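You operate a simulated robot arm through the tools that you are given. There is no shell and no other tool. Be economical: measure what you need, move in short steps, check, and stop when the job is done.

The job below is to be done with a simulated robot arm. You get a single attempt, and the scene is never put back.

JOB
Put one of the teal tins from the top of the cool shelf on the top of the intake box. Take the teal filter on the free board on the carton stack and put it away on the middle shelf of the store rack. Stack the tin labelled "felt" from the despatch bench top on top of the tin that says "beads". Put the white peg on the gap block. Fetch the yellow clip marked "export" from the top of the green mat and set it on top of the frosted jar there. Any order will do. Set down upright: teal tin.

Only the result counts: the job must be done as asked and must still hold three seconds after the hand-in. Knocking over, shifting, dropping, spilling or breaking anything else fails it.

ROBOT AND FRAMES
A 6-joint arm with a two-finger gripper on a trunk, on a base that drives. Base frame: it is fixed to the floor where the robot stands at the start and does not move with it; the origin is under the middle of the robot, x ahead of it, y to its left, z up; the surface under the hand at the start is at about z = 800. Readings come in mm, degrees, newtons and seconds.
With the tool pointing down near the work surface it reaches from about 420 to 840 mm from the robot's upright axis, wherever it stands. Its first joint turns from -166.0 to 166.0 degrees. Places, roughly: frosted jar (7x7x12 cm) [200, 5900, 900]; gap block [5500, 1250, 1250]; middle shelf of the store rack [5600, 5900, 900]; orange tin, tin [7500, -2000, 750]; teal filter (13x8x4 cm) [4900, -1300, 600]; teal tin (8x8x8 cm) [600, 300, 800]; top of the intake box (23x108 cm) [460, 1340, 800]; white peg (5x5x4 cm) [7700, 4300, 800]; yellow clip [0, 6000, 750]. Payload 1.66 kg.
Tool frame: the origin (TCP) lies between the finger pads and is the grasp point; the fingertips stand 16 mm ahead of it; z points along the fingers, y is the line along which they close. The gripper opens to 111 mm. The gripper's body begins 104 mm behind the TCP.
Orientation is that of the tool frame in the base frame, as a unit quaternion [x, y, z, w]. With the fingers straight down and closing along the base's y, the tool's x points along the base's -x, its y along +y and its z along -z.

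CONTROLS
- The arm moves only by the tool jog_arm. Its argument "plan" is a list of rows, each an object of numbers (a shift or turn left out is 0, a gripper value left out holds the last): "hand": the finger opening in mm, from 0 to 111; "dx", "dy", "dz": the shift along the tool's x, y, z in units of 400 mm (1.0 is 400 mm); "wx", "wy", "wz": the turn, a rotation vector about the tool's x, y, z in units of 45 degrees (1.0 is 45 degrees). In form: [{"hand": .., "dx": .., "dy": .., "dz": .., "wx": .., "wy": .., "wz": ..}, ...]. A call has 1 to 12 rows; each row is the pose to reach, as a shift and turn from the pose commanded when the call began, along the tool's axes at that moment. A call with a number of a shift or a turn outside -1 to 1 is refused whole. Each row takes 0.2 s and may step no farther than 50 mm and 8.6 degrees from the row before; otherwise, or with a gripper value out of range, the whole call is refused. Where a pose cannot be reached the arm comes as near as it can. A force on the tool above 40 N (or 10 N above the force at the start of the call, whichever is more), or a blocked arm, ends the call early, and 0.2 s more pass. The fingers move at their own pace and stop on an object; they squeeze with about 32 N. The grip force told is the motor's: it shows also when the fingers shut on nothing. Time passes only in rows, and 0.2 s behind the last, so rows that repeat a pose let the fingers close. It gives the time, the measured TCP pose, the force on the tool (base axes), the opening and the grip force at its end, in the units of the frame above (readings bear some noise), with the torque about the TCP (base axes, N m) and any sound that the robot's microphone picked up, and new pictures: "views" is both (left out), scene, wrist or none.
- Cameras (640 x 400 px; columns grow to the right, rows downward): "scene" is now at [53.7, 183.6, 1522.6]; the picture's right is [-0.12, -0.99, 0.00], its down [-0.78, 0.09, -0.62] and it looks along [0.61, -0.07, -0.79] (base axes); focal length 275 px, centre (320, 200). "wrist" rides on the gripper at [70, 14, -143] in the tool frame; the picture's right is [-0.19, 0.98, 0.00], its down [-0.87, -0.17, -0.47] and it looks along [-0.46, -0.09, 0.88] (tool axes); focal length 230 px, centre (320, 200). There is no depth. A picture from a camera that has moved, and an enlarged one, comes with that camera's place and axes in the base frame and with its lens.
- lift_body(by): slides the trunk up (or, below 0, down) by that many mm; the arm and the scene camera ride with it, the base frame stays. It gives what a move gives, with no picture.
- base_move(legs): drives the robot by 1 to 6 legs, each [ahead, left, turn to the left] in mm, mm and degrees, along the robot's own axes; the way and the turn of a leg run together, so that a leg with both is an arc; at most 1500 mm and 180 degrees a leg. The arm and the cameras ride along, it lands a little off, and it stops where it bumps. It gives what a move gives, and a new picture of the scene camera.
- turn_head(pan, tilt): turns the head with the scene camera to pan (to the left, within 120 degrees either way) and tilt (down, from -29 to 69), counted from straight ahead of the robot. It gives what a move gives, and a new picture of the scene camera.
- close_up(camera, box): a new picture of the part [left, top, right, bottom] of that camera's present view, enlarged. The clock stands still meanwhile.
- close_job(): hands the job in; it is judged then, once.

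Work in short steps. Places have to be worked out from the pictures, the camera data and where the tool is seen: move nearer, look again, correct. Check each grasp and each placing, and mend what went wrong. You have 165 turns and 260 pictures in all, those below and enlarged ones among them. Open the gripper and draw the arm clear of the work before you hand the job in, unless the task says otherwise.

The tools are called after "Emit:" as a command line: name --argument value ..., lists and objects as JSON in quotes. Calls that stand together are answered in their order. jog_arm: Moves the arm, as the interface text tells. Its arguments: {"type":"object","properties":{"plan":{"type":"array"},"views":{"type":"string","enum":["both","scene","wrist","none"]}},"required":["plan"]} The other tools are called the same way: lift_body (by) slides the trunk up or down; base_move (legs) drives the base; turn_head (pan, tilt) turns the head that bears the scene camera; close_up (camera, box) takes an enlarged picture of a part of a camera's view; close_job () hands the job in.

At the start:

```text
clock: 0.0
eef_pos: [445.3, 25.9, 1058.9]
tool_rot: [0.0, 1.0, 0.0, 0.0]
contact_force: [-0.1, 0.1, 0.7]
torque: [-0.03, 0.0, 0.0]
opening: 111.0
grasp_force: 0.0
trunk travel left (down, up): [-125.0, 465.0]
robot x, y, heading: [0.3, 1.3, -0.1]
head pan, tilt: [-6.6, 51.8]
```

scene: 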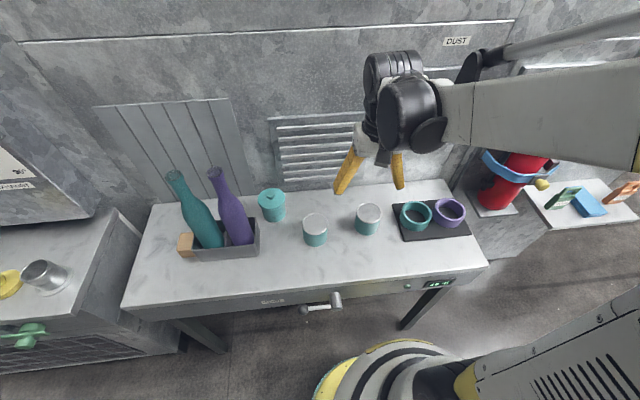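
wrist: 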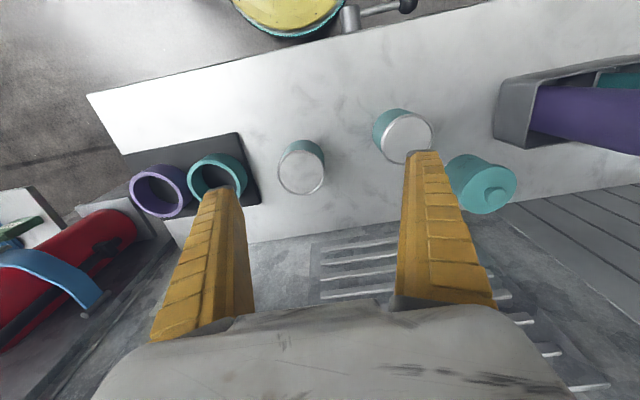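

I see several teal cylinders on the shelf ahead; I look at them closer to tell which are tins and whether they stand upright.

Emit:
close_up --camera "scene" --box '[140, 150, 480, 300]'

Emit:
close_up --camera "wrist" --box '[250, 80, 570, 230]'

```text
1.88 times, centred on (310, 225) of scene
camera zoom: at [53.7, 183.6, 1522.6], right [-0.12, -0.99, 0.0], down [-0.78, 0.09, -0.62], along [0.61, -0.07, -0.79], focal length 518 px, centre (339, 153)
```

zoom: 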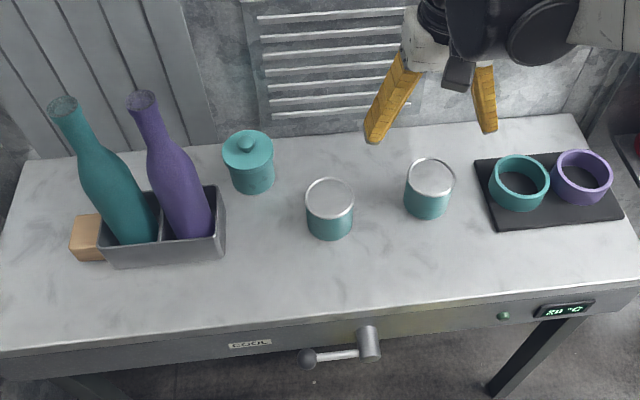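

```text
2.00 times, centred on (410, 155) of wrist
camera zoom: at [376.9, 40.4, 1200.5], right [0.19, 0.98, 0.0], down [0.87, -0.17, 0.47], along [0.46, -0.09, -0.88], focal length 460 px, centre (140, 290)
```

zoom: 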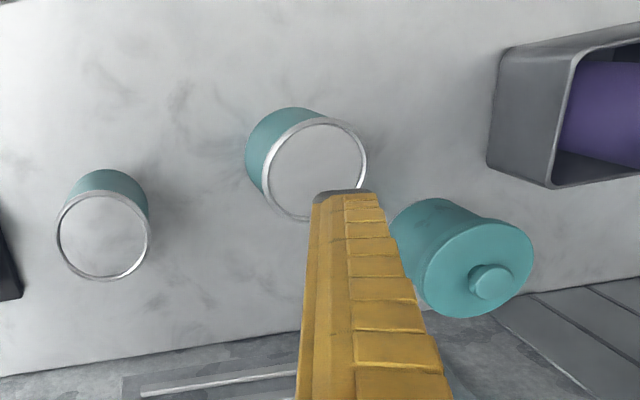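

The two silver-lidded teal tins are the tins, the knobbed one is a pot. I turn the head left to see the intake box.

Emit:
turn_head --pan 60 --tilt 40

```text
clock: 1.4
eef_pos: [446.3, 27.1, 1057.9]
tool_rot: [0.0, 1.0, -0.001, 0.0]
contact_force: [-0.6, 1.1, 0.7]
torque: [0.0, -0.04, 0.02]
opening: 110.9
grasp_force: 0.0
trunk travel left (down, up): [-125.0, 465.0]
robot x, y, heading: [1.1, -0.2, -0.0]
head pan, tilt: [60.0, 40.0]
camera scene: at [21.5, 265.9, 1539.2], right [0.87, -0.5, 0.0], down [-0.32, -0.56, -0.77], along [0.38, 0.66, -0.64], focal length 275 px, centre (320, 200)
```

scene: 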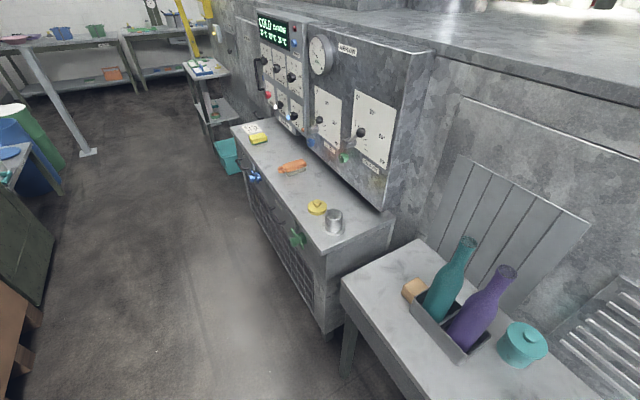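

I judge tin 1 at about [472,147] with its top at 880. I move over it and look with the wrist camera.

Emit:
jog_arm --plan '[{"dx": -0.022, "dy": 0.1, "dz": 0.05}, {"dx": -0.044, "dy": 0.2, "dz": 0.1}, {"dx": -0.066, "dy": 0.3, "dz": 0.18}, {"dx": -0.066, "dy": 0.3, "dz": 0.26}, {"dx": -0.066, "dy": 0.3, "dz": 0.34}]' --views "wrist"

```text
refused: row 3 steps farther than a row can; nothing moved
```

The third step was slightly too long; I redo it with smaller steps.

Emit:
jog_arm --plan '[{"dx": -0.022, "dy": 0.1, "dz": 0.05}, {"dx": -0.044, "dy": 0.2, "dz": 0.1}, {"dx": -0.066, "dy": 0.3, "dz": 0.15}, {"dx": -0.066, "dy": 0.3, "dz": 0.25}, {"dx": -0.066, "dy": 0.3, "dz": 0.33}]' --views "wrist"

```text
clock: 2.6
eef_pos: [473.1, 146.6, 924.4]
tool_rot: [0.0, 1.0, 0.0, 0.0]
contact_force: [-0.1, 0.3, -0.3]
torque: [0.06, -0.02, -0.01]
opening: 111.0
grasp_force: 0.0
trunk travel left (down, up): [-125.0, 465.0]
robot x, y, heading: [3.6, -0.6, -0.0]
head pan, tilt: [60.0, 40.0]
camera wrist: at [403.6, 161.2, 1067.1], right [0.19, 0.98, 0.0], down [0.87, -0.17, 0.47], along [0.46, -0.09, -0.88], focal length 230 px, centre (320, 200)
```

wrist: 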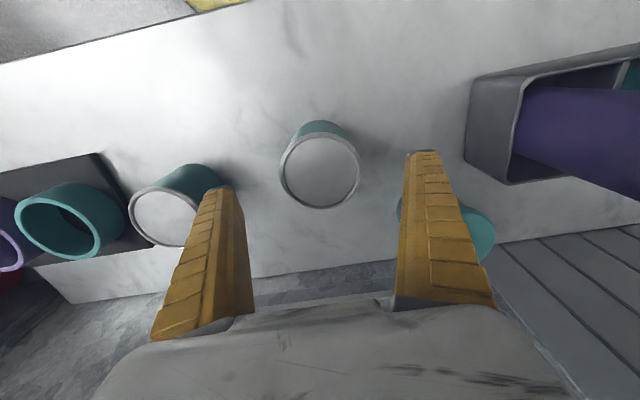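

The tin's top is centred right under the TCP at [473,147]. I go down to z≈840 and close.

Emit:
jog_arm --plan '[{"dz": 0.1}, {"dz": 0.2}, {"dz": 0.21}, {"dz": 0.21, "hand": 60}, {"dz": 0.21, "hand": 60}, {"dz": 0.21, "hand": 60}]' --views "wrist"

```text
clock: 4.0
eef_pos: [473.3, 145.7, 840.6]
tool_rot: [0.0, 1.0, 0.001, 0.0]
contact_force: [0.4, 0.5, 0.3]
torque: [0.02, 0.0, 0.0]
opening: 69.6
grasp_force: 32.2
trunk travel left (down, up): [-125.0, 465.0]
robot x, y, heading: [2.0, -0.4, 0.1]
head pan, tilt: [60.0, 40.0]
camera wrist: at [403.5, 160.3, 984.0], right [0.19, 0.98, 0.0], down [0.87, -0.17, 0.47], along [0.46, -0.09, -0.88], focal length 230 px, centre (320, 200)
```

wrist: 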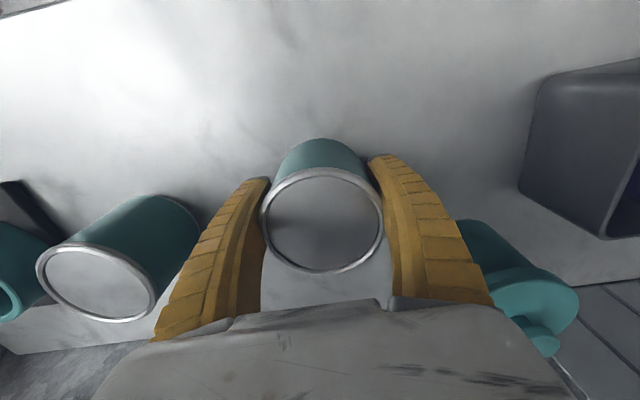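

The tin is gripped (69.6 mm wide, 32 N). I lift it 200 mm, checking the hold.

Emit:
jog_arm --plan '[{"dz": -0.1}, {"dz": -0.2}, {"dz": -0.3}, {"dz": -0.4}, {"dz": -0.5}]' --views "wrist"

Emit:
base_move --legs '[[-300, 0, 0], [0, 1200, 0]]'

```text
clock: 5.2
eef_pos: [472.1, 146.4, 1043.8]
tool_rot: [0.0, 1.0, -0.001, 0.0]
contact_force: [0.9, -1.5, -2.7]
torque: [-0.01, 0.02, 0.04]
opening: 69.8
grasp_force: 32.4
trunk travel left (down, up): [-125.0, 465.0]
robot x, y, heading: [-0.7, 3.7, -0.2]
head pan, tilt: [60.0, 40.0]
camera wrist: at [403.4, 160.5, 1185.5], right [0.19, 0.98, 0.0], down [0.87, -0.17, 0.47], along [0.46, -0.09, -0.88], focal length 230 px, centre (320, 200)
```

wrist: 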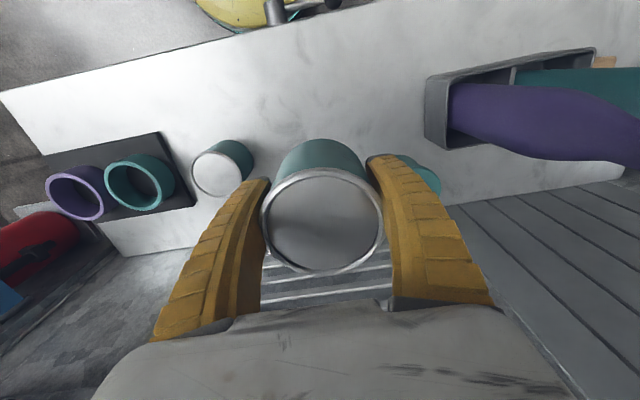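

```text
clock: 12.9
eef_pos: [173.1, 1348.3, 1043.0]
tool_rot: [-0.001, 1.0, -0.001, -0.001]
contact_force: [0.2, -0.4, -2.3]
torque: [0.01, 0.01, 0.04]
opening: 69.6
grasp_force: 31.6
trunk travel left (down, up): [-125.0, 465.0]
robot x, y, heading: [-299.0, 1202.3, 0.0]
head pan, tilt: [60.0, 40.0]
camera scene: at [-278.7, 1467.9, 1539.1], right [0.87, -0.5, 0.0], down [-0.32, -0.56, -0.77], along [0.38, 0.66, -0.64], focal length 275 px, centre (320, 200)
```

scene: 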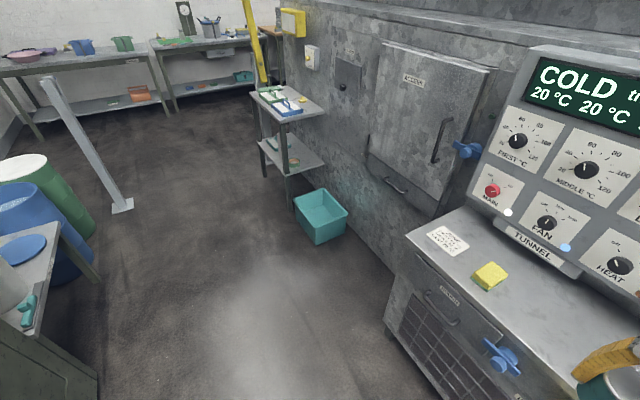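

Tin is held. I look straight ahead at the box top.

Emit:
turn_head --pan 10 --tilt 45

```text
clock: 14.1
eef_pos: [173.1, 1348.3, 1042.2]
tool_rot: [-0.001, 1.0, 0.0, -0.001]
contact_force: [0.4, 0.1, -3.1]
torque: [0.0, -0.01, 0.01]
opening: 69.6
grasp_force: 31.9
trunk travel left (down, up): [-125.0, 465.0]
robot x, y, heading: [-298.0, 1199.7, -0.1]
head pan, tilt: [10.0, 45.0]
camera scene: at [-241.0, 1408.3, 1531.9], right [0.18, -0.98, 0.0], down [-0.7, -0.12, -0.71], along [0.7, 0.12, -0.71], focal length 275 px, centre (320, 200)
```

scene: 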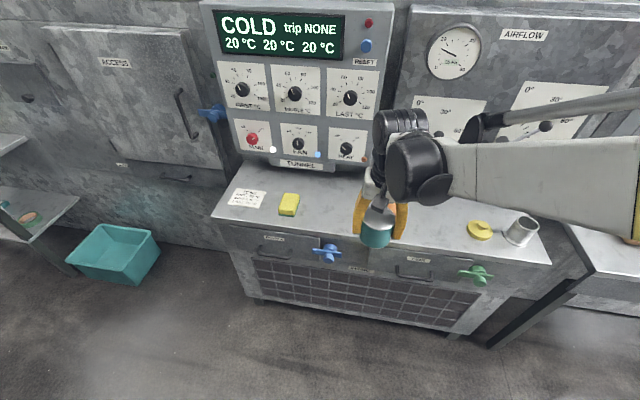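

The free spot between the yellow sponge and the orange object is at about [430,1485]. I drive nearer.

Emit:
base_move --legs '[[140, 135, 0]]'

Emit:
jog_arm --plan '[{"dx": -0.1}, {"dx": -0.2}, {"dx": -0.285}, {"dx": -0.285, "dz": 0.1}, {"dx": -0.285, "dz": 0.2}]'

```text
clock: 15.7
eef_pos: [313.4, 1484.8, 1042.9]
tool_rot: [0.0, 1.0, 0.0, -0.001]
contact_force: [0.6, -0.7, -4.0]
torque: [0.01, 0.05, 0.04]
opening: 69.7
grasp_force: 31.6
trunk travel left (down, up): [-125.0, 465.0]
robot x, y, heading: [-163.7, 1339.4, -0.0]
head pan, tilt: [10.0, 45.0]
camera scene: at [-100.6, 1543.8, 1531.8], right [0.17, -0.98, 0.0], down [-0.7, -0.12, -0.71], along [0.7, 0.12, -0.71], focal length 275 px, centre (320, 200)
```

scene: 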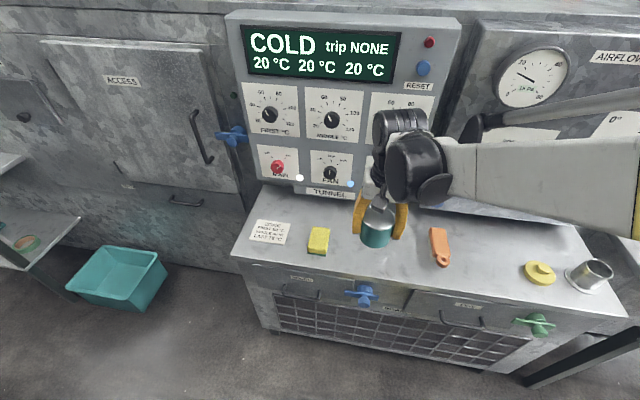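

```text
clock: 16.9
eef_pos: [427.8, 1482.6, 960.6]
tool_rot: [0.0, 1.0, 0.0, 0.0]
contact_force: [-1.3, 1.2, -2.6]
torque: [-0.02, 0.0, 0.0]
opening: 69.4
grasp_force: 32.3
trunk travel left (down, up): [-125.0, 465.0]
robot x, y, heading: [-158.7, 1336.9, 0.1]
head pan, tilt: [10.0, 45.0]
camera scene: at [-100.8, 1543.4, 1531.8], right [0.17, -0.98, 0.0], down [-0.7, -0.12, -0.71], along [0.7, 0.12, -0.71], focal length 275 px, centre (320, 200)
camera wrist: at [358.3, 1497.7, 1103.7], right [0.19, 0.98, 0.0], down [0.87, -0.17, 0.47], along [0.46, -0.09, -0.88], focal length 230 px, centre (320, 200)
```

scene: 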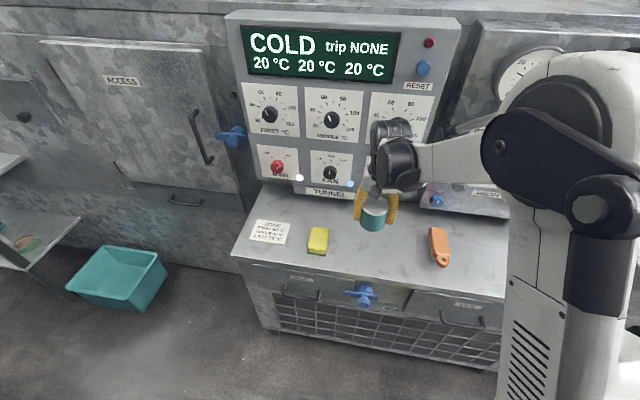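
wrist: 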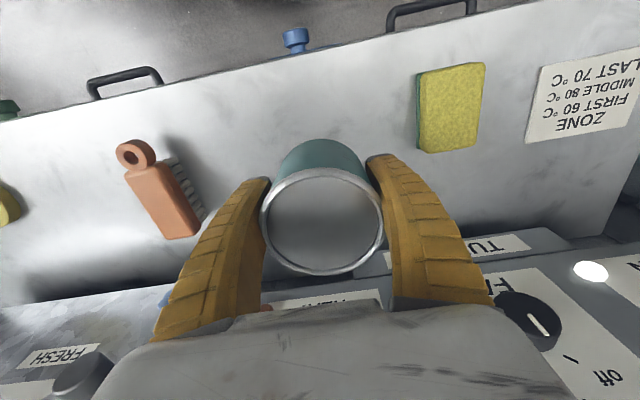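

Below the tin the surface is clear. I lower to about z=842 to set it down.

Emit:
jog_arm --plan '[{"dz": 0.1}, {"dz": 0.2}, {"dz": 0.26}, {"dz": 0.28}, {"dz": 0.295}, {"dz": 0.295}]' --views "wrist"

```text
clock: 18.3
eef_pos: [426.7, 1484.3, 843.7]
tool_rot: [0.001, 1.0, 0.0, 0.001]
contact_force: [-0.4, -0.1, -1.8]
torque: [0.01, 0.01, 0.01]
opening: 69.4
grasp_force: 31.7
trunk travel left (down, up): [-125.0, 465.0]
robot x, y, heading: [-159.8, 1335.3, -0.2]
head pan, tilt: [10.0, 45.0]
camera wrist: at [357.8, 1498.0, 986.9], right [0.19, 0.98, 0.0], down [0.87, -0.17, 0.47], along [0.46, -0.09, -0.88], focal length 230 px, centre (320, 200)
```

wrist: 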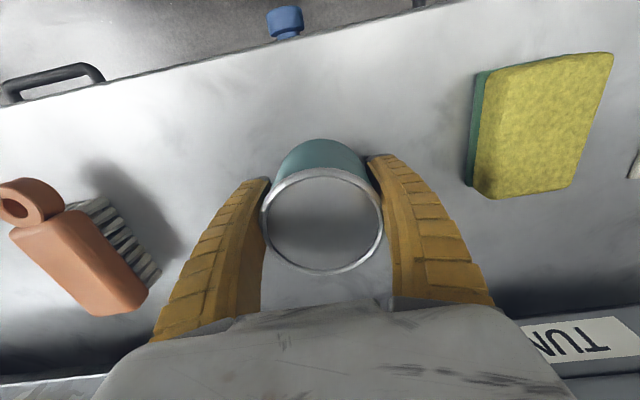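

No contact yet (force still about the tin's weight); I lower in millimetre steps.

Emit:
jog_arm --plan '[{"dz": 0.004}, {"dz": 0.008}, {"dz": 0.008}]' --views "none"

```text
clock: 19.1
eef_pos: [428.4, 1484.5, 842.1]
tool_rot: [0.001, 1.0, 0.0, 0.0]
contact_force: [0.9, -0.4, -1.3]
torque: [0.04, -0.02, -0.03]
opening: 69.8
grasp_force: 32.2
trunk travel left (down, up): [-125.0, 465.0]
robot x, y, heading: [-161.4, 1336.2, 0.0]
head pan, tilt: [10.0, 45.0]
```

Still free; I go a few mm lower.

Emit:
jog_arm --plan '[{"dz": 0.004}, {"dz": 0.008}, {"dz": 0.012}, {"dz": 0.012}]' --views "none"

```text
clock: 20.1
eef_pos: [425.2, 1484.0, 838.5]
tool_rot: [0.0, 1.0, -0.001, 0.001]
contact_force: [4.6, 1.9, 24.1]
torque: [0.0, -0.24, 0.04]
opening: 70.2
grasp_force: 31.9
trunk travel left (down, up): [-125.0, 465.0]
robot x, y, heading: [-158.9, 1338.2, -0.2]
head pan, tilt: [10.0, 45.0]
```

The tin is on the surface (24 N push). I ease up a hair, open to 100 and rise.

Emit:
jog_arm --plan '[{"dz": -0.004}, {"dz": -0.004, "hand": 95}, {"dz": -0.004, "hand": 95}, {"dz": -0.1}, {"dz": -0.2}, {"dz": -0.3}, {"dz": -0.4}, {"dz": -0.5}]' --views "both"

```text
clock: 21.9
eef_pos: [428.2, 1483.4, 1036.9]
tool_rot: [-0.001, 1.0, 0.0, 0.0]
contact_force: [0.5, 0.5, -1.2]
torque: [0.0, 0.02, 0.0]
opening: 95.8
grasp_force: 0.2
trunk travel left (down, up): [-125.0, 465.0]
robot x, y, heading: [-159.4, 1338.4, -0.1]
head pan, tilt: [10.0, 45.0]
camera scene: at [-101.7, 1543.2, 1532.0], right [0.17, -0.98, 0.0], down [-0.7, -0.12, -0.71], along [0.7, 0.12, -0.71], focal length 275 px, centre (320, 200)
camera wrist: at [357.2, 1497.3, 1179.1], right [0.19, 0.98, 0.0], down [0.87, -0.17, 0.47], along [0.46, -0.09, -0.88], focal length 230 px, centre (320, 200)
```

scene: 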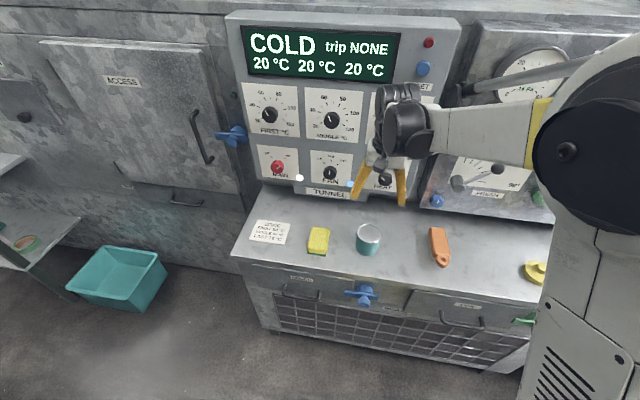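
wrist: 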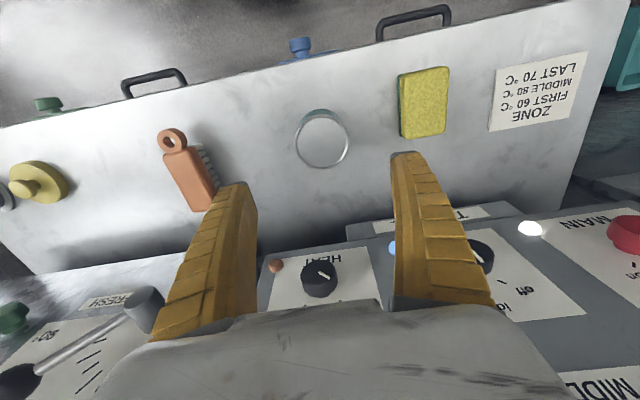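

The tin stands upright on the box. Now I back off, turn left to face +y and drive down the lane toward the green mat bench.

Emit:
base_move --legs '[[-150, 0, 0], [0, 0, 90], [1400, 0, 0], [1000, 0, 0]]'

Emit:
turn_head --pan -5 --tilt 30

```text
clock: 38.3
eef_pos: [-419.6, 4297.6, 1036.1]
tool_rot: [-0.701, 0.713, 0.0, 0.001]
contact_force: [-0.4, 1.1, 0.0]
torque: [-0.03, -0.04, 0.0]
opening: 95.8
grasp_force: 0.6
trunk travel left (down, up): [-125.0, 465.0]
robot x, y, heading: [-282.5, 3707.7, 89.2]
head pan, tilt: [10.0, 45.0]
camera scene: at [-485.9, 3773.3, 1531.9], right [0.99, 0.16, 0.0], down [0.11, -0.7, -0.71], along [-0.11, 0.7, -0.71], focal length 275 px, centre (320, 200)
```

scene: 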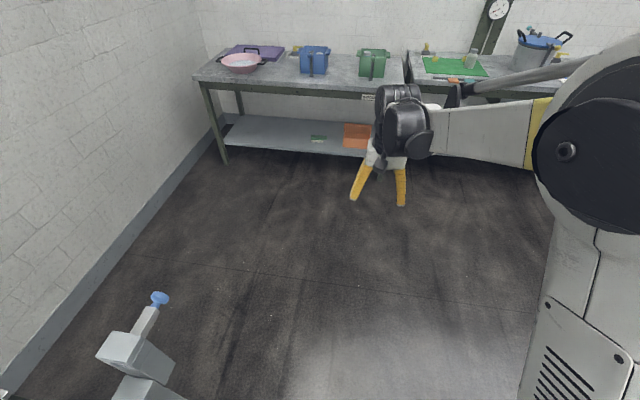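

```text
clock: 39.0
eef_pos: [-418.8, 4298.1, 1035.9]
tool_rot: [-0.702, 0.712, 0.001, 0.0]
contact_force: [0.3, -0.2, 0.3]
torque: [0.0, -0.01, 0.01]
opening: 95.9
grasp_force: 0.3
trunk travel left (down, up): [-125.0, 465.0]
robot x, y, heading: [-283.6, 3709.9, 89.1]
head pan, tilt: [-5.0, 30.0]
camera scene: at [-463.8, 3782.7, 1554.5], right [0.99, -0.1, 0.0], down [-0.05, -0.5, -0.87], along [0.09, 0.86, -0.5], focal length 275 px, centre (320, 200)
```

scene: 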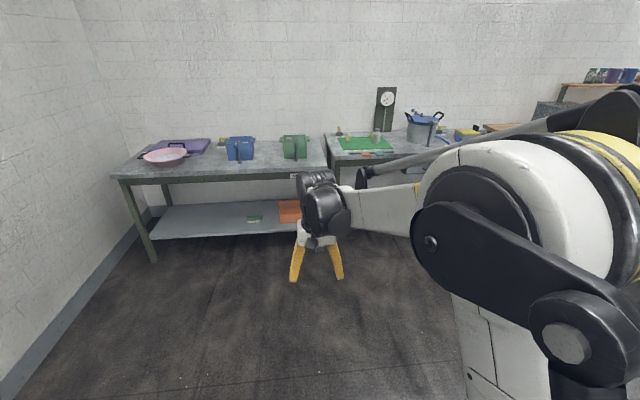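

The green mat lies near [150,6000]. I drive ahead 1200 mm and look right-ahead.

Emit:
base_move --legs '[[1200, 0, 0.8]]'

Emit:
turn_head --pan -25 --tilt 35

```text
clock: 45.1
eef_pos: [-411.5, 5498.7, 1036.0]
tool_rot: [-0.705, 0.709, 0.0, 0.0]
contact_force: [0.1, 0.1, -0.1]
torque: [0.01, -0.05, 0.01]
opening: 95.8
grasp_force: 0.1
trunk travel left (down, up): [-125.0, 465.0]
robot x, y, heading: [-269.0, 4908.7, 89.7]
head pan, tilt: [-5.0, 30.0]
camera scene: at [-452.2, 4982.3, 1554.5], right [1.0, -0.09, 0.0], down [-0.05, -0.5, -0.87], along [0.08, 0.86, -0.5], focal length 275 px, centre (320, 200)
```

scene: 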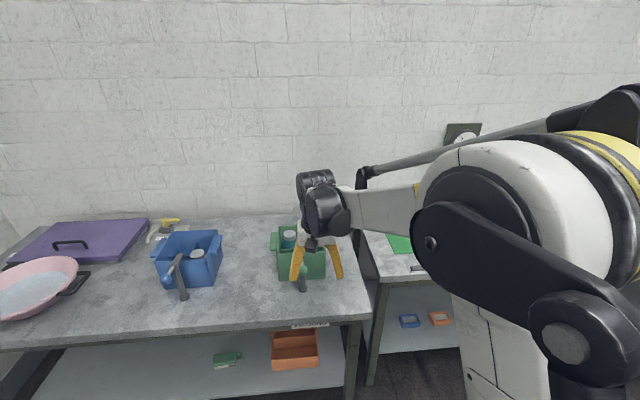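

```text
clock: 46.0
eef_pos: [-413.6, 5496.9, 1037.1]
tool_rot: [-0.705, 0.709, 0.0, -0.001]
contact_force: [0.1, -0.1, 0.4]
torque: [-0.05, 0.0, 0.03]
opening: 95.9
grasp_force: 0.3
trunk travel left (down, up): [-125.0, 465.0]
robot x, y, heading: [-268.8, 4909.7, 89.8]
head pan, tilt: [-25.0, 35.0]
camera scene: at [-422.9, 4971.7, 1546.8], right [0.9, -0.43, 0.0], down [-0.24, -0.52, -0.82], along [0.35, 0.74, -0.57], focal length 275 px, centre (320, 200)
```

scene: 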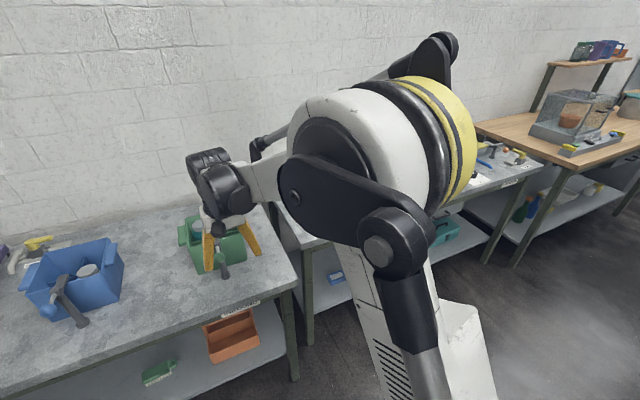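

The floor to the right looks free. I strafe right 450 mm and look at the mat.

Emit:
base_move --legs '[[0, -480, 0], [200, 0, 0]]'

Emit:
turn_head --pan -10 --tilt 42

```text
clock: 50.0
eef_pos: [64.2, 5694.1, 1035.0]
tool_rot: [-0.704, 0.711, 0.001, 0.0]
contact_force: [0.0, 1.2, -0.7]
torque: [-0.01, 0.0, 0.01]
opening: 96.0
grasp_force: 0.2
trunk travel left (down, up): [-125.0, 465.0]
robot x, y, heading: [208.8, 5105.1, 89.7]
head pan, tilt: [-25.0, 35.0]
camera scene: at [52.3, 5168.3, 1546.7], right [0.9, -0.43, 0.0], down [-0.25, -0.52, -0.82], along [0.35, 0.74, -0.57], focal length 275 px, centre (320, 200)
```

scene: 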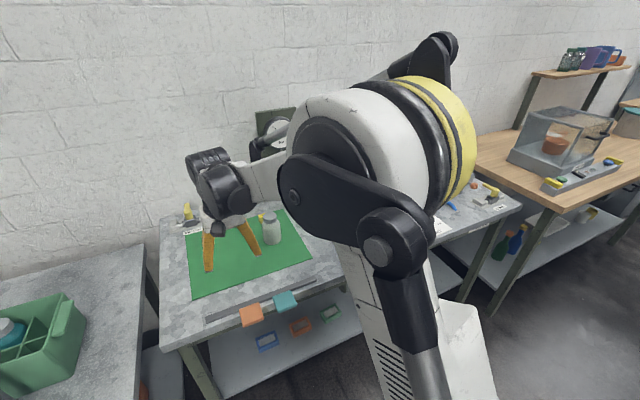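

```text
clock: 50.8
eef_pos: [65.5, 5693.0, 1036.3]
tool_rot: [-0.704, 0.71, 0.0, 0.0]
contact_force: [-0.3, -0.1, 1.0]
torque: [0.01, -0.02, -0.03]
opening: 95.8
grasp_force: 0.7
trunk travel left (down, up): [-125.0, 465.0]
robot x, y, heading: [206.3, 5105.5, 89.5]
head pan, tilt: [-10.0, 42.0]
camera scene: at [29.7, 5170.2, 1536.3], right [0.98, -0.18, 0.0], down [-0.12, -0.66, -0.74], along [0.14, 0.73, -0.67], focal length 275 px, centre (320, 200)
```

scene: 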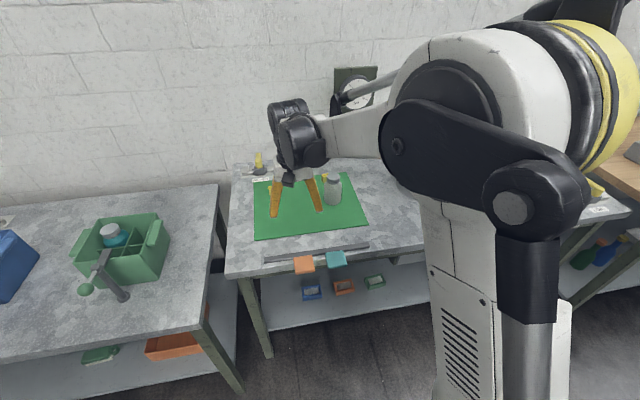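

I advance 230 mm and take a wrist view over the mat.

Emit:
base_move --legs '[[230, 0, 0]]'

Emit:
jog_arm --plan '[{"dx": 0, "hand": 111}]' --views "wrist"

```text
clock: 52.5
eef_pos: [65.6, 5918.7, 1035.3]
tool_rot: [-0.705, 0.71, 0.0, 0.0]
contact_force: [0.1, -0.9, -0.1]
torque: [0.02, 0.01, 0.02]
opening: 95.9
grasp_force: 0.2
trunk travel left (down, up): [-125.0, 465.0]
robot x, y, heading: [207.8, 5331.0, 89.4]
head pan, tilt: [-10.0, 42.0]
camera scene: at [31.3, 5398.2, 1536.2], right [0.98, -0.18, 0.0], down [-0.12, -0.66, -0.74], along [0.13, 0.73, -0.67], focal length 275 px, centre (320, 200)
```

scene: 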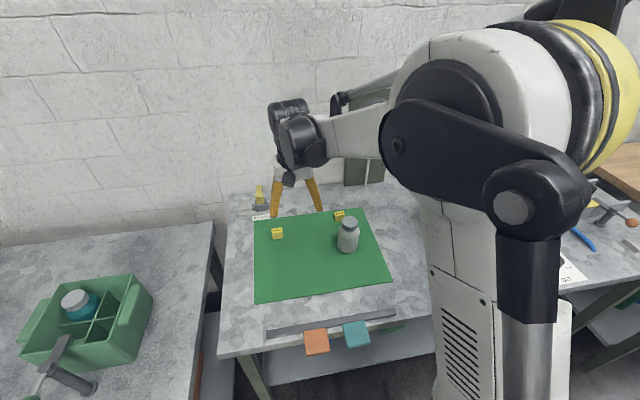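

```text
clock: 52.9
eef_pos: [65.1, 5920.8, 1037.3]
tool_rot: [-0.704, 0.71, 0.0, 0.0]
contact_force: [0.6, 0.5, 0.2]
torque: [0.03, -0.02, 0.03]
opening: 110.6
grasp_force: 0.0
trunk travel left (down, up): [-125.0, 465.0]
robot x, y, heading: [206.4, 5332.1, 89.6]
head pan, tilt: [-10.0, 42.0]
camera wrist: at [51.6, 5851.1, 1178.5], right [-0.98, 0.2, 0.0], down [0.17, 0.86, 0.47], along [0.09, 0.46, -0.88], focal length 230 px, centre (320, 200)
```

wrist: 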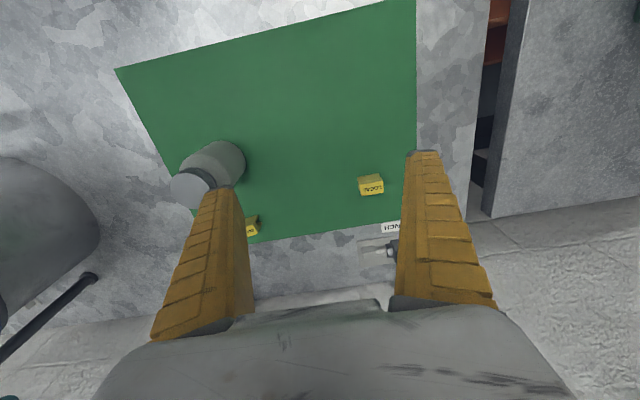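

Two yellow clips with labels; I enlarge to read them.

Emit:
close_up --camera "wrist" --box '[330, 160, 410, 210]'

Emit:
close_up --camera "scene" --box '[260, 200, 380, 275]'

```text
8.00 times, centred on (370, 185) of wrist
camera zoom: at [51.6, 5851.1, 1178.5], right [-0.98, 0.2, 0.0], down [0.17, 0.86, 0.47], along [0.09, 0.46, -0.88], focal length 1841 px, centre (-80, 320)
```

zoom: 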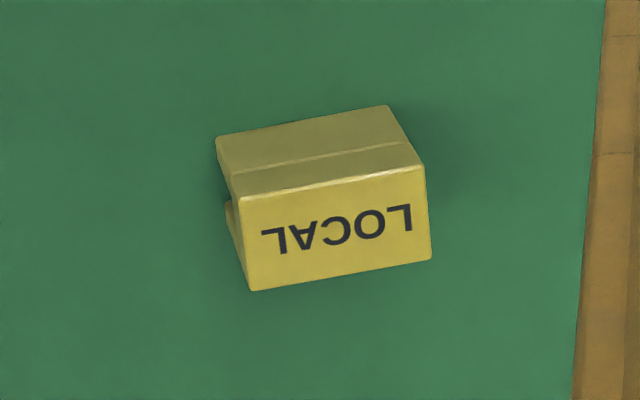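

```text
5.33 times, centred on (320, 238) of scene
camera zoom: at [31.3, 5397.6, 1536.2], right [0.98, -0.18, 0.0], down [-0.12, -0.66, -0.74], along [0.13, 0.73, -0.67], focal length 1467 px, centre (320, 0)
```

zoom: 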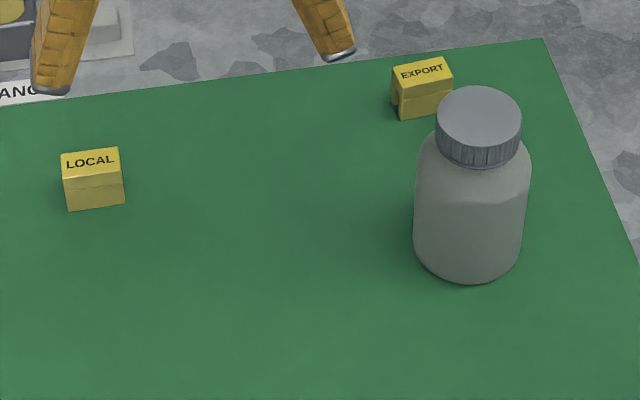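

EXPORT is the one behind the jar, near [225,6060]; triangulation suggests the mat is at z≈815 and the jar cap near 935. I move above it keeping height and look.

Emit:
jog_arm --plan '[{"dx": -0.07, "dy": -0.08}, {"dx": -0.14, "dy": -0.16}, {"dx": -0.21, "dy": -0.24}, {"dx": -0.28, "dy": -0.32}, {"dx": -0.325, "dy": -0.375}]' --views "both"

```text
clock: 54.1
eef_pos: [217.4, 6048.3, 1037.2]
tool_rot: [-0.705, 0.709, -0.001, 0.001]
contact_force: [-0.4, 0.0, -0.8]
torque: [0.01, 0.03, -0.01]
opening: 111.0
grasp_force: 0.0
trunk travel left (down, up): [-125.0, 465.0]
robot x, y, heading: [208.4, 5329.4, 89.7]
head pan, tilt: [-10.0, 42.0]
camera scene: at [31.7, 5397.8, 1536.3], right [0.98, -0.18, 0.0], down [-0.12, -0.66, -0.74], along [0.13, 0.73, -0.67], focal length 275 px, centre (320, 200)
camera wrist: at [203.3, 5979.4, 1179.1], right [-0.98, 0.2, 0.0], down [0.17, 0.86, 0.47], along [0.09, 0.46, -0.88], focal length 230 px, centre (320, 200)
```

scene: 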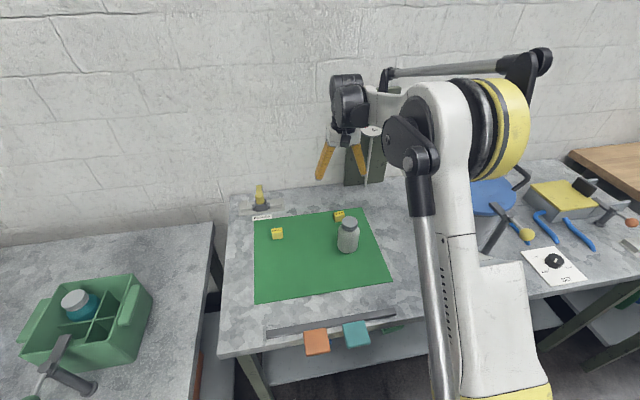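
wrist: 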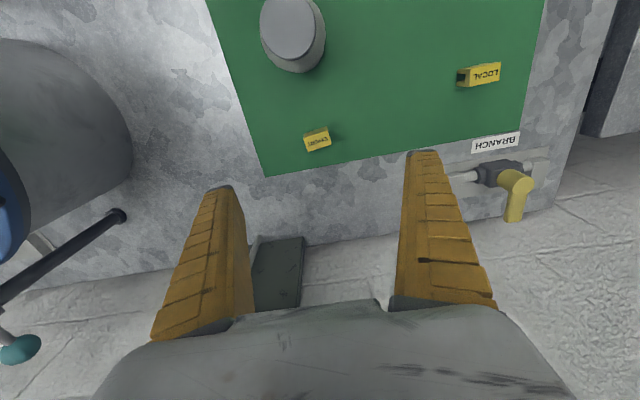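

Intersection gives the clip at [222,6060,832] and the jar cap at about [221,5938,935]. I align, lower to z≈930 and check.

Emit:
jog_arm --plan '[{"dx": -0.03, "dy": -0.012, "dz": 0.1}, {"dx": -0.03, "dy": -0.012, "dz": 0.2}, {"dx": -0.03, "dy": -0.012, "dz": 0.28}]' --views "wrist"

```text
clock: 54.9
eef_pos: [221.2, 6060.8, 923.0]
tool_rot: [-0.705, 0.71, 0.0, 0.0]
contact_force: [0.2, -0.3, -0.6]
torque: [0.06, -0.02, 0.0]
opening: 111.0
grasp_force: 0.1
trunk travel left (down, up): [-125.0, 465.0]
robot x, y, heading: [205.9, 5334.4, 89.6]
head pan, tilt: [-10.0, 42.0]
camera wrist: at [207.4, 5991.6, 1065.9], right [-0.98, 0.2, 0.0], down [0.17, 0.86, 0.47], along [0.09, 0.46, -0.88], focal length 230 px, centre (320, 200)
```

wrist: 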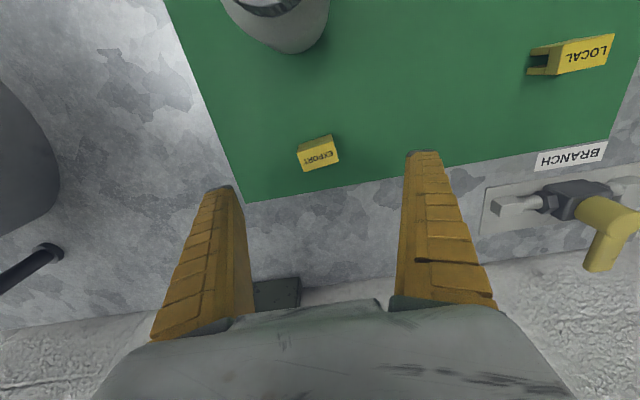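

Aligned. I lower to z≈842 and close gently.

Emit:
jog_arm --plan '[{"dz": 0.1, "dx": 0.003}, {"dz": 0.17, "dx": 0.003}, {"dz": 0.2, "dx": 0.003}, {"dz": 0.2, "dx": 0.003}]' --views "wrist"

```text
clock: 55.9
eef_pos: [221.3, 6060.2, 843.8]
tool_rot: [-0.705, 0.71, -0.001, 0.0]
contact_force: [-0.3, 0.7, 0.9]
torque: [0.0, 0.01, -0.01]
opening: 110.8
grasp_force: 0.1
trunk travel left (down, up): [-125.0, 465.0]
robot x, y, heading: [206.5, 5329.2, 89.4]
head pan, tilt: [-10.0, 42.0]
camera wrist: at [207.5, 5991.4, 986.5], right [-0.98, 0.2, 0.0], down [0.17, 0.86, 0.47], along [0.09, 0.46, -0.88], focal length 230 px, centre (320, 200)
```

wrist: 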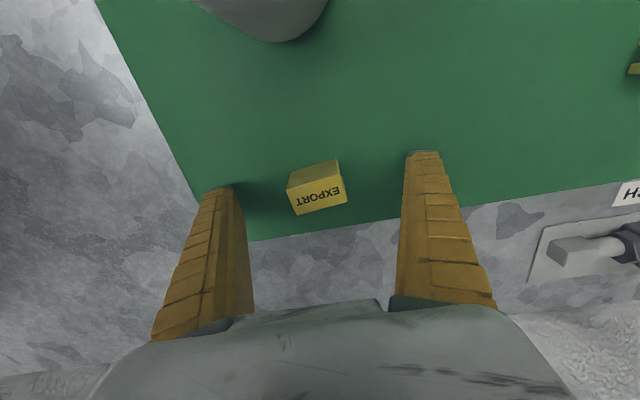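

The clip is centred between the fingers. I close on it and lift 20 mm.

Emit:
jog_arm --plan '[{"dz": 0.005, "hand": 60}, {"dz": 0.01, "hand": 20}, {"dz": 0.01, "hand": 20}, {"dz": 0.01, "hand": 20}, {"dz": 0.01, "hand": 20}]' --views "wrist"

```text
clock: 57.1
eef_pos: [221.6, 6060.3, 840.7]
tool_rot: [-0.704, 0.71, 0.0, 0.0]
contact_force: [-0.8, 0.9, 5.0]
torque: [-0.12, -0.05, 0.02]
opening: 28.4
grasp_force: 32.0
trunk travel left (down, up): [-125.0, 465.0]
robot x, y, heading: [208.5, 5332.4, 89.6]
head pan, tilt: [-10.0, 42.0]
camera wrist: at [207.4, 5990.7, 983.0], right [-0.98, 0.2, 0.0], down [0.17, 0.86, 0.47], along [0.09, 0.46, -0.88], focal length 230 px, centre (320, 200)
```

wrist: 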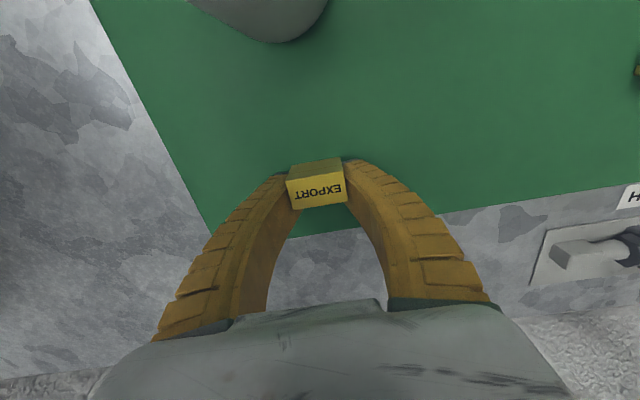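

Gripped (28 mm, 32 N). I lift 140 mm and inspect.

Emit:
jog_arm --plan '[{"dz": -0.05}, {"dz": -0.15}, {"dz": -0.25}, {"dz": -0.35}]' --views "both"

Emit:
close_up --camera "scene" --box '[280, 90, 400, 265]'

Emit:
close_up --camera "wrist" --box '[240, 0, 400, 220]'

```text
clock: 58.1
eef_pos: [220.5, 6059.0, 980.3]
tool_rot: [-0.705, 0.709, 0.0, 0.0]
contact_force: [-0.3, 0.4, -0.8]
torque: [-0.03, -0.02, 0.03]
opening: 27.4
grasp_force: 32.2
trunk travel left (down, up): [-125.0, 465.0]
robot x, y, heading: [208.1, 5329.5, 89.6]
head pan, tilt: [-10.0, 42.0]
camera scene: at [31.4, 5397.2, 1536.3], right [0.98, -0.18, 0.0], down [-0.12, -0.66, -0.74], along [0.13, 0.73, -0.67], focal length 275 px, centre (320, 200)
camera wrist: at [207.9, 5990.3, 1123.0], right [-0.98, 0.2, 0.0], down [0.17, 0.86, 0.47], along [0.09, 0.46, -0.88], focal length 230 px, centre (320, 200)
```

scene: 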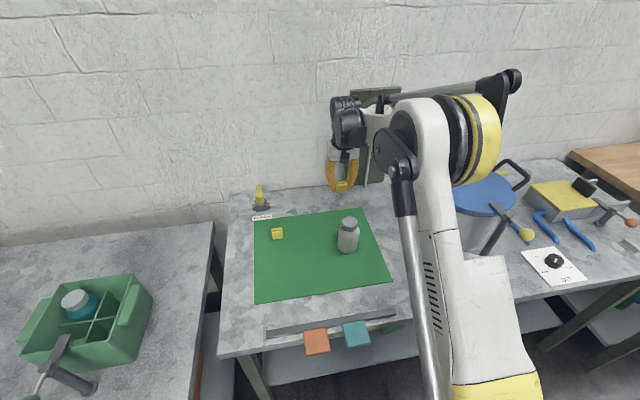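
wrist: 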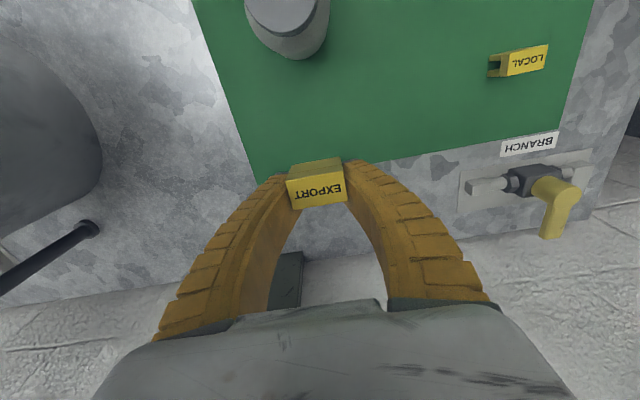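

```text
2.29 times, centred on (340, 178) of scene
camera zoom: at [31.4, 5397.2, 1536.3], right [0.98, -0.18, 0.0], down [-0.12, -0.66, -0.74], along [0.13, 0.73, -0.67], focal length 629 px, centre (274, 251)
```

zoom: 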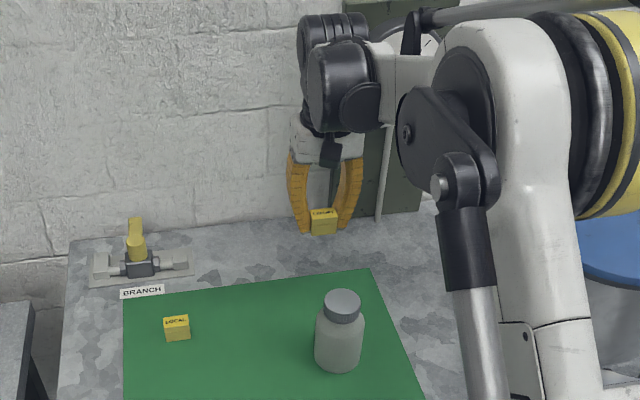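

```text
1.82 times, centred on (320, 110) of wrist
camera zoom: at [207.9, 5990.3, 1123.0], right [-0.98, 0.2, 0.0], down [0.17, 0.86, 0.47], along [0.09, 0.46, -0.88], focal length 418 px, centre (320, 364)
```

zoom: 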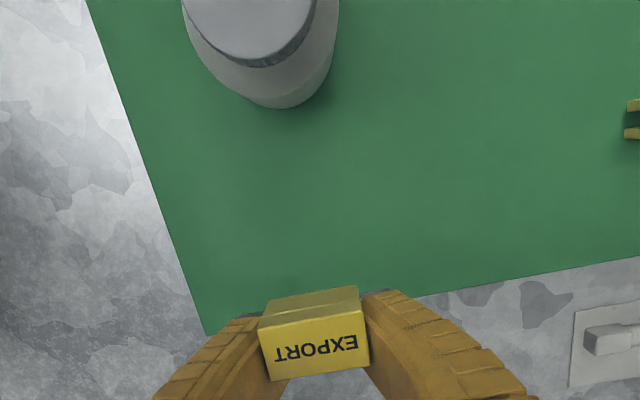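

The clip is level in the grip with its bottom about 20 mm below the TCP. I bring it over the jar cap (≈[219,5936]) 40 mm above and look.

Emit:
jog_arm --plan '[{"dz": -0.05}, {"dx": 0.1, "dz": -0.05}, {"dx": 0.2, "dz": -0.05}, {"dx": 0.3, "dz": -0.05}, {"dx": 0.3, "dz": -0.05}]' --views "both"

Emit:
close_up --camera "scene" --box '[280, 120, 420, 260]'

Emit:
close_up --camera "wrist" --box '[240, 100, 400, 220]'

```text
clock: 59.3
eef_pos: [220.4, 5940.5, 1000.7]
tool_rot: [-0.705, 0.709, 0.0, 0.0]
contact_force: [0.7, -0.2, 0.7]
torque: [0.04, 0.0, 0.05]
opening: 27.0
grasp_force: 31.8
trunk travel left (down, up): [-125.0, 465.0]
robot x, y, heading: [205.6, 5332.5, 89.6]
head pan, tilt: [-10.0, 42.0]
camera scene: at [31.4, 5397.5, 1536.2], right [0.98, -0.18, 0.0], down [-0.12, -0.66, -0.74], along [0.13, 0.73, -0.67], focal length 275 px, centre (320, 200)
camera wrist: at [206.5, 5870.5, 1142.5], right [-0.98, 0.2, 0.0], down [0.17, 0.86, 0.47], along [0.09, 0.46, -0.88], focal length 230 px, centre (320, 200)
```

scene: 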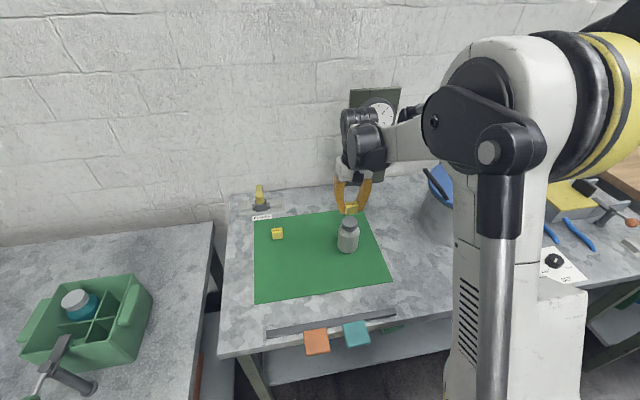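
wrist: 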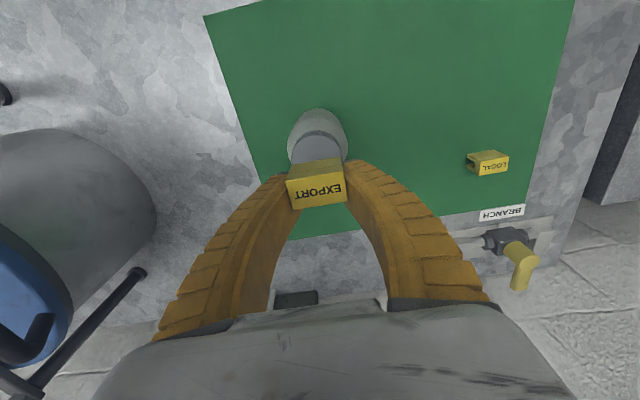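

```text
2.86 times, centred on (350, 190) of scene
camera zoom: at [31.4, 5397.5, 1536.2], right [0.98, -0.18, 0.0], down [-0.12, -0.66, -0.74], along [0.13, 0.73, -0.67], focal length 786 px, centre (234, 229)
```

zoom: 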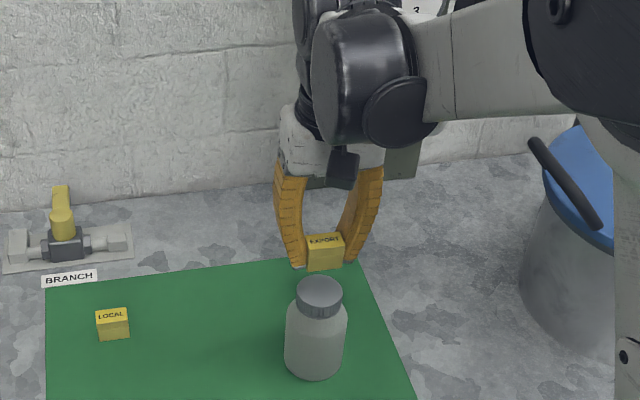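

```text
3.33 times, centred on (320, 160) of wrist
camera zoom: at [206.5, 5870.5, 1142.5], right [-0.98, 0.2, 0.0], down [0.17, 0.86, 0.47], along [0.09, 0.46, -0.88], focal length 767 px, centre (320, 333)
```

zoom: 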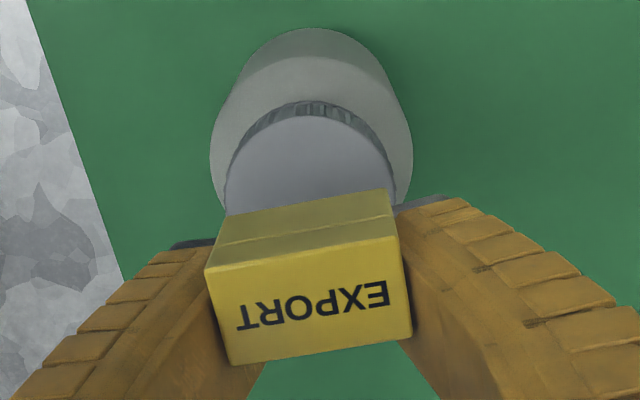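

Clip and cap centres agree within a couple of mm. I lower toward the expected contact at TCP z≈961.

Emit:
jog_arm --plan '[{"dz": 0.04}, {"dz": 0.075}, {"dz": 0.09}, {"dz": 0.095}, {"dz": 0.095}]' --views "scene"

Emit:
close_up --camera "scene" --box '[300, 170, 400, 260]'

```text
clock: 60.5
eef_pos: [219.5, 5939.6, 963.1]
tool_rot: [-0.705, 0.71, 0.0, 0.0]
contact_force: [0.3, 0.6, 0.0]
torque: [0.02, 0.03, -0.02]
opening: 27.0
grasp_force: 31.8
trunk travel left (down, up): [-125.0, 465.0]
robot x, y, heading: [207.7, 5332.3, 89.8]
head pan, tilt: [-10.0, 42.0]
camera scene: at [31.4, 5397.6, 1536.3], right [0.98, -0.18, 0.0], down [-0.12, -0.66, -0.74], along [0.13, 0.73, -0.67], focal length 275 px, centre (320, 200)
```

scene: 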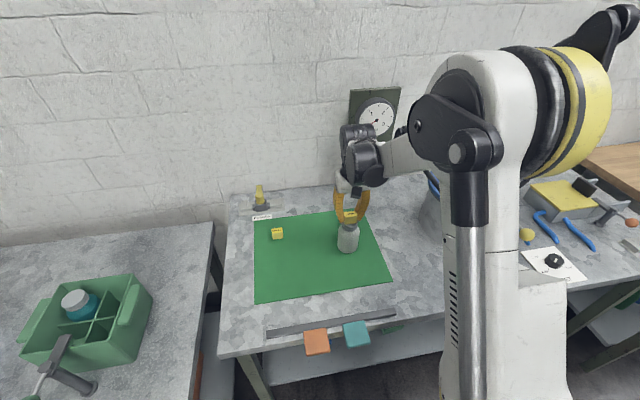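

```text
4.44 times, centred on (350, 215) of scene
camera zoom: at [31.4, 5397.6, 1536.3], right [0.98, -0.18, 0.0], down [-0.12, -0.66, -0.74], along [0.13, 0.73, -0.67], focal length 1223 px, centre (187, 133)
```

zoom: 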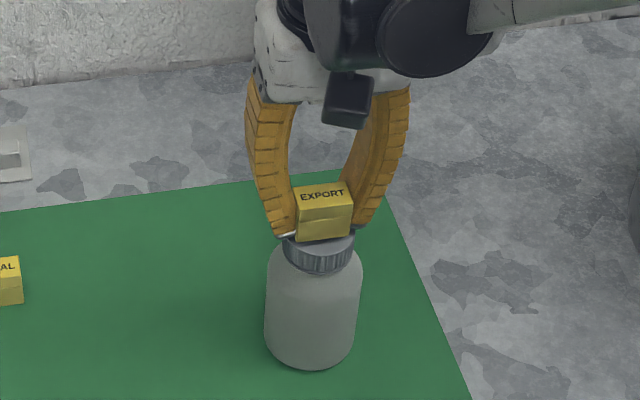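

Just above the cap now. I lower in 1–2 mm steps until contact.

Emit:
jog_arm --plan '[{"dz": 0.003}, {"dz": 0.006}, {"dz": 0.006}]' --views "none"

```text
clock: 61.3
eef_pos: [220.7, 5939.7, 959.8]
tool_rot: [-0.705, 0.71, 0.0, 0.0]
contact_force: [-0.6, 0.6, -0.8]
torque: [-0.01, 0.0, -0.02]
opening: 26.8
grasp_force: 31.8
trunk travel left (down, up): [-125.0, 465.0]
robot x, y, heading: [209.7, 5332.4, 89.6]
head pan, tilt: [-10.0, 42.0]
```

Emit:
jog_arm --plan '[{"dz": 0.003}, {"dz": 0.006}, {"dz": 0.006}]' --views "none"

```text
clock: 62.1
eef_pos: [220.6, 5940.6, 957.8]
tool_rot: [-0.705, 0.71, 0.001, 0.0]
contact_force: [0.3, 0.0, 0.5]
torque: [-0.01, -0.01, 0.0]
opening: 26.7
grasp_force: 31.9
trunk travel left (down, up): [-125.0, 465.0]
robot x, y, heading: [207.0, 5332.1, 89.7]
head pan, tilt: [-10.0, 42.0]
```

No contact yet; I continue in small steps.

Emit:
jog_arm --plan '[{"dz": 0.003}, {"dz": 0.006}, {"dz": 0.006}]' --views "none"

Emit:
close_up --camera "scene" --box '[310, 190, 390, 260]'

```text
clock: 62.9
eef_pos: [221.3, 5941.4, 956.8]
tool_rot: [-0.705, 0.709, 0.0, 0.0]
contact_force: [0.1, 1.3, 3.3]
torque: [-0.05, -0.08, -0.02]
opening: 26.7
grasp_force: 32.5
trunk travel left (down, up): [-125.0, 465.0]
robot x, y, heading: [207.3, 5329.5, 89.4]
head pan, tilt: [-10.0, 42.0]
```

```text
5.71 times, centred on (350, 225) of scene
camera zoom: at [31.3, 5397.3, 1536.3], right [0.98, -0.18, 0.0], down [-0.12, -0.66, -0.74], along [0.13, 0.73, -0.67], focal length 1572 px, centre (149, 57)
```

zoom: 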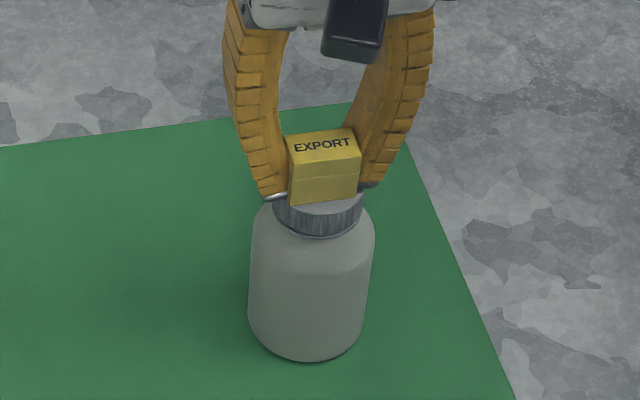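

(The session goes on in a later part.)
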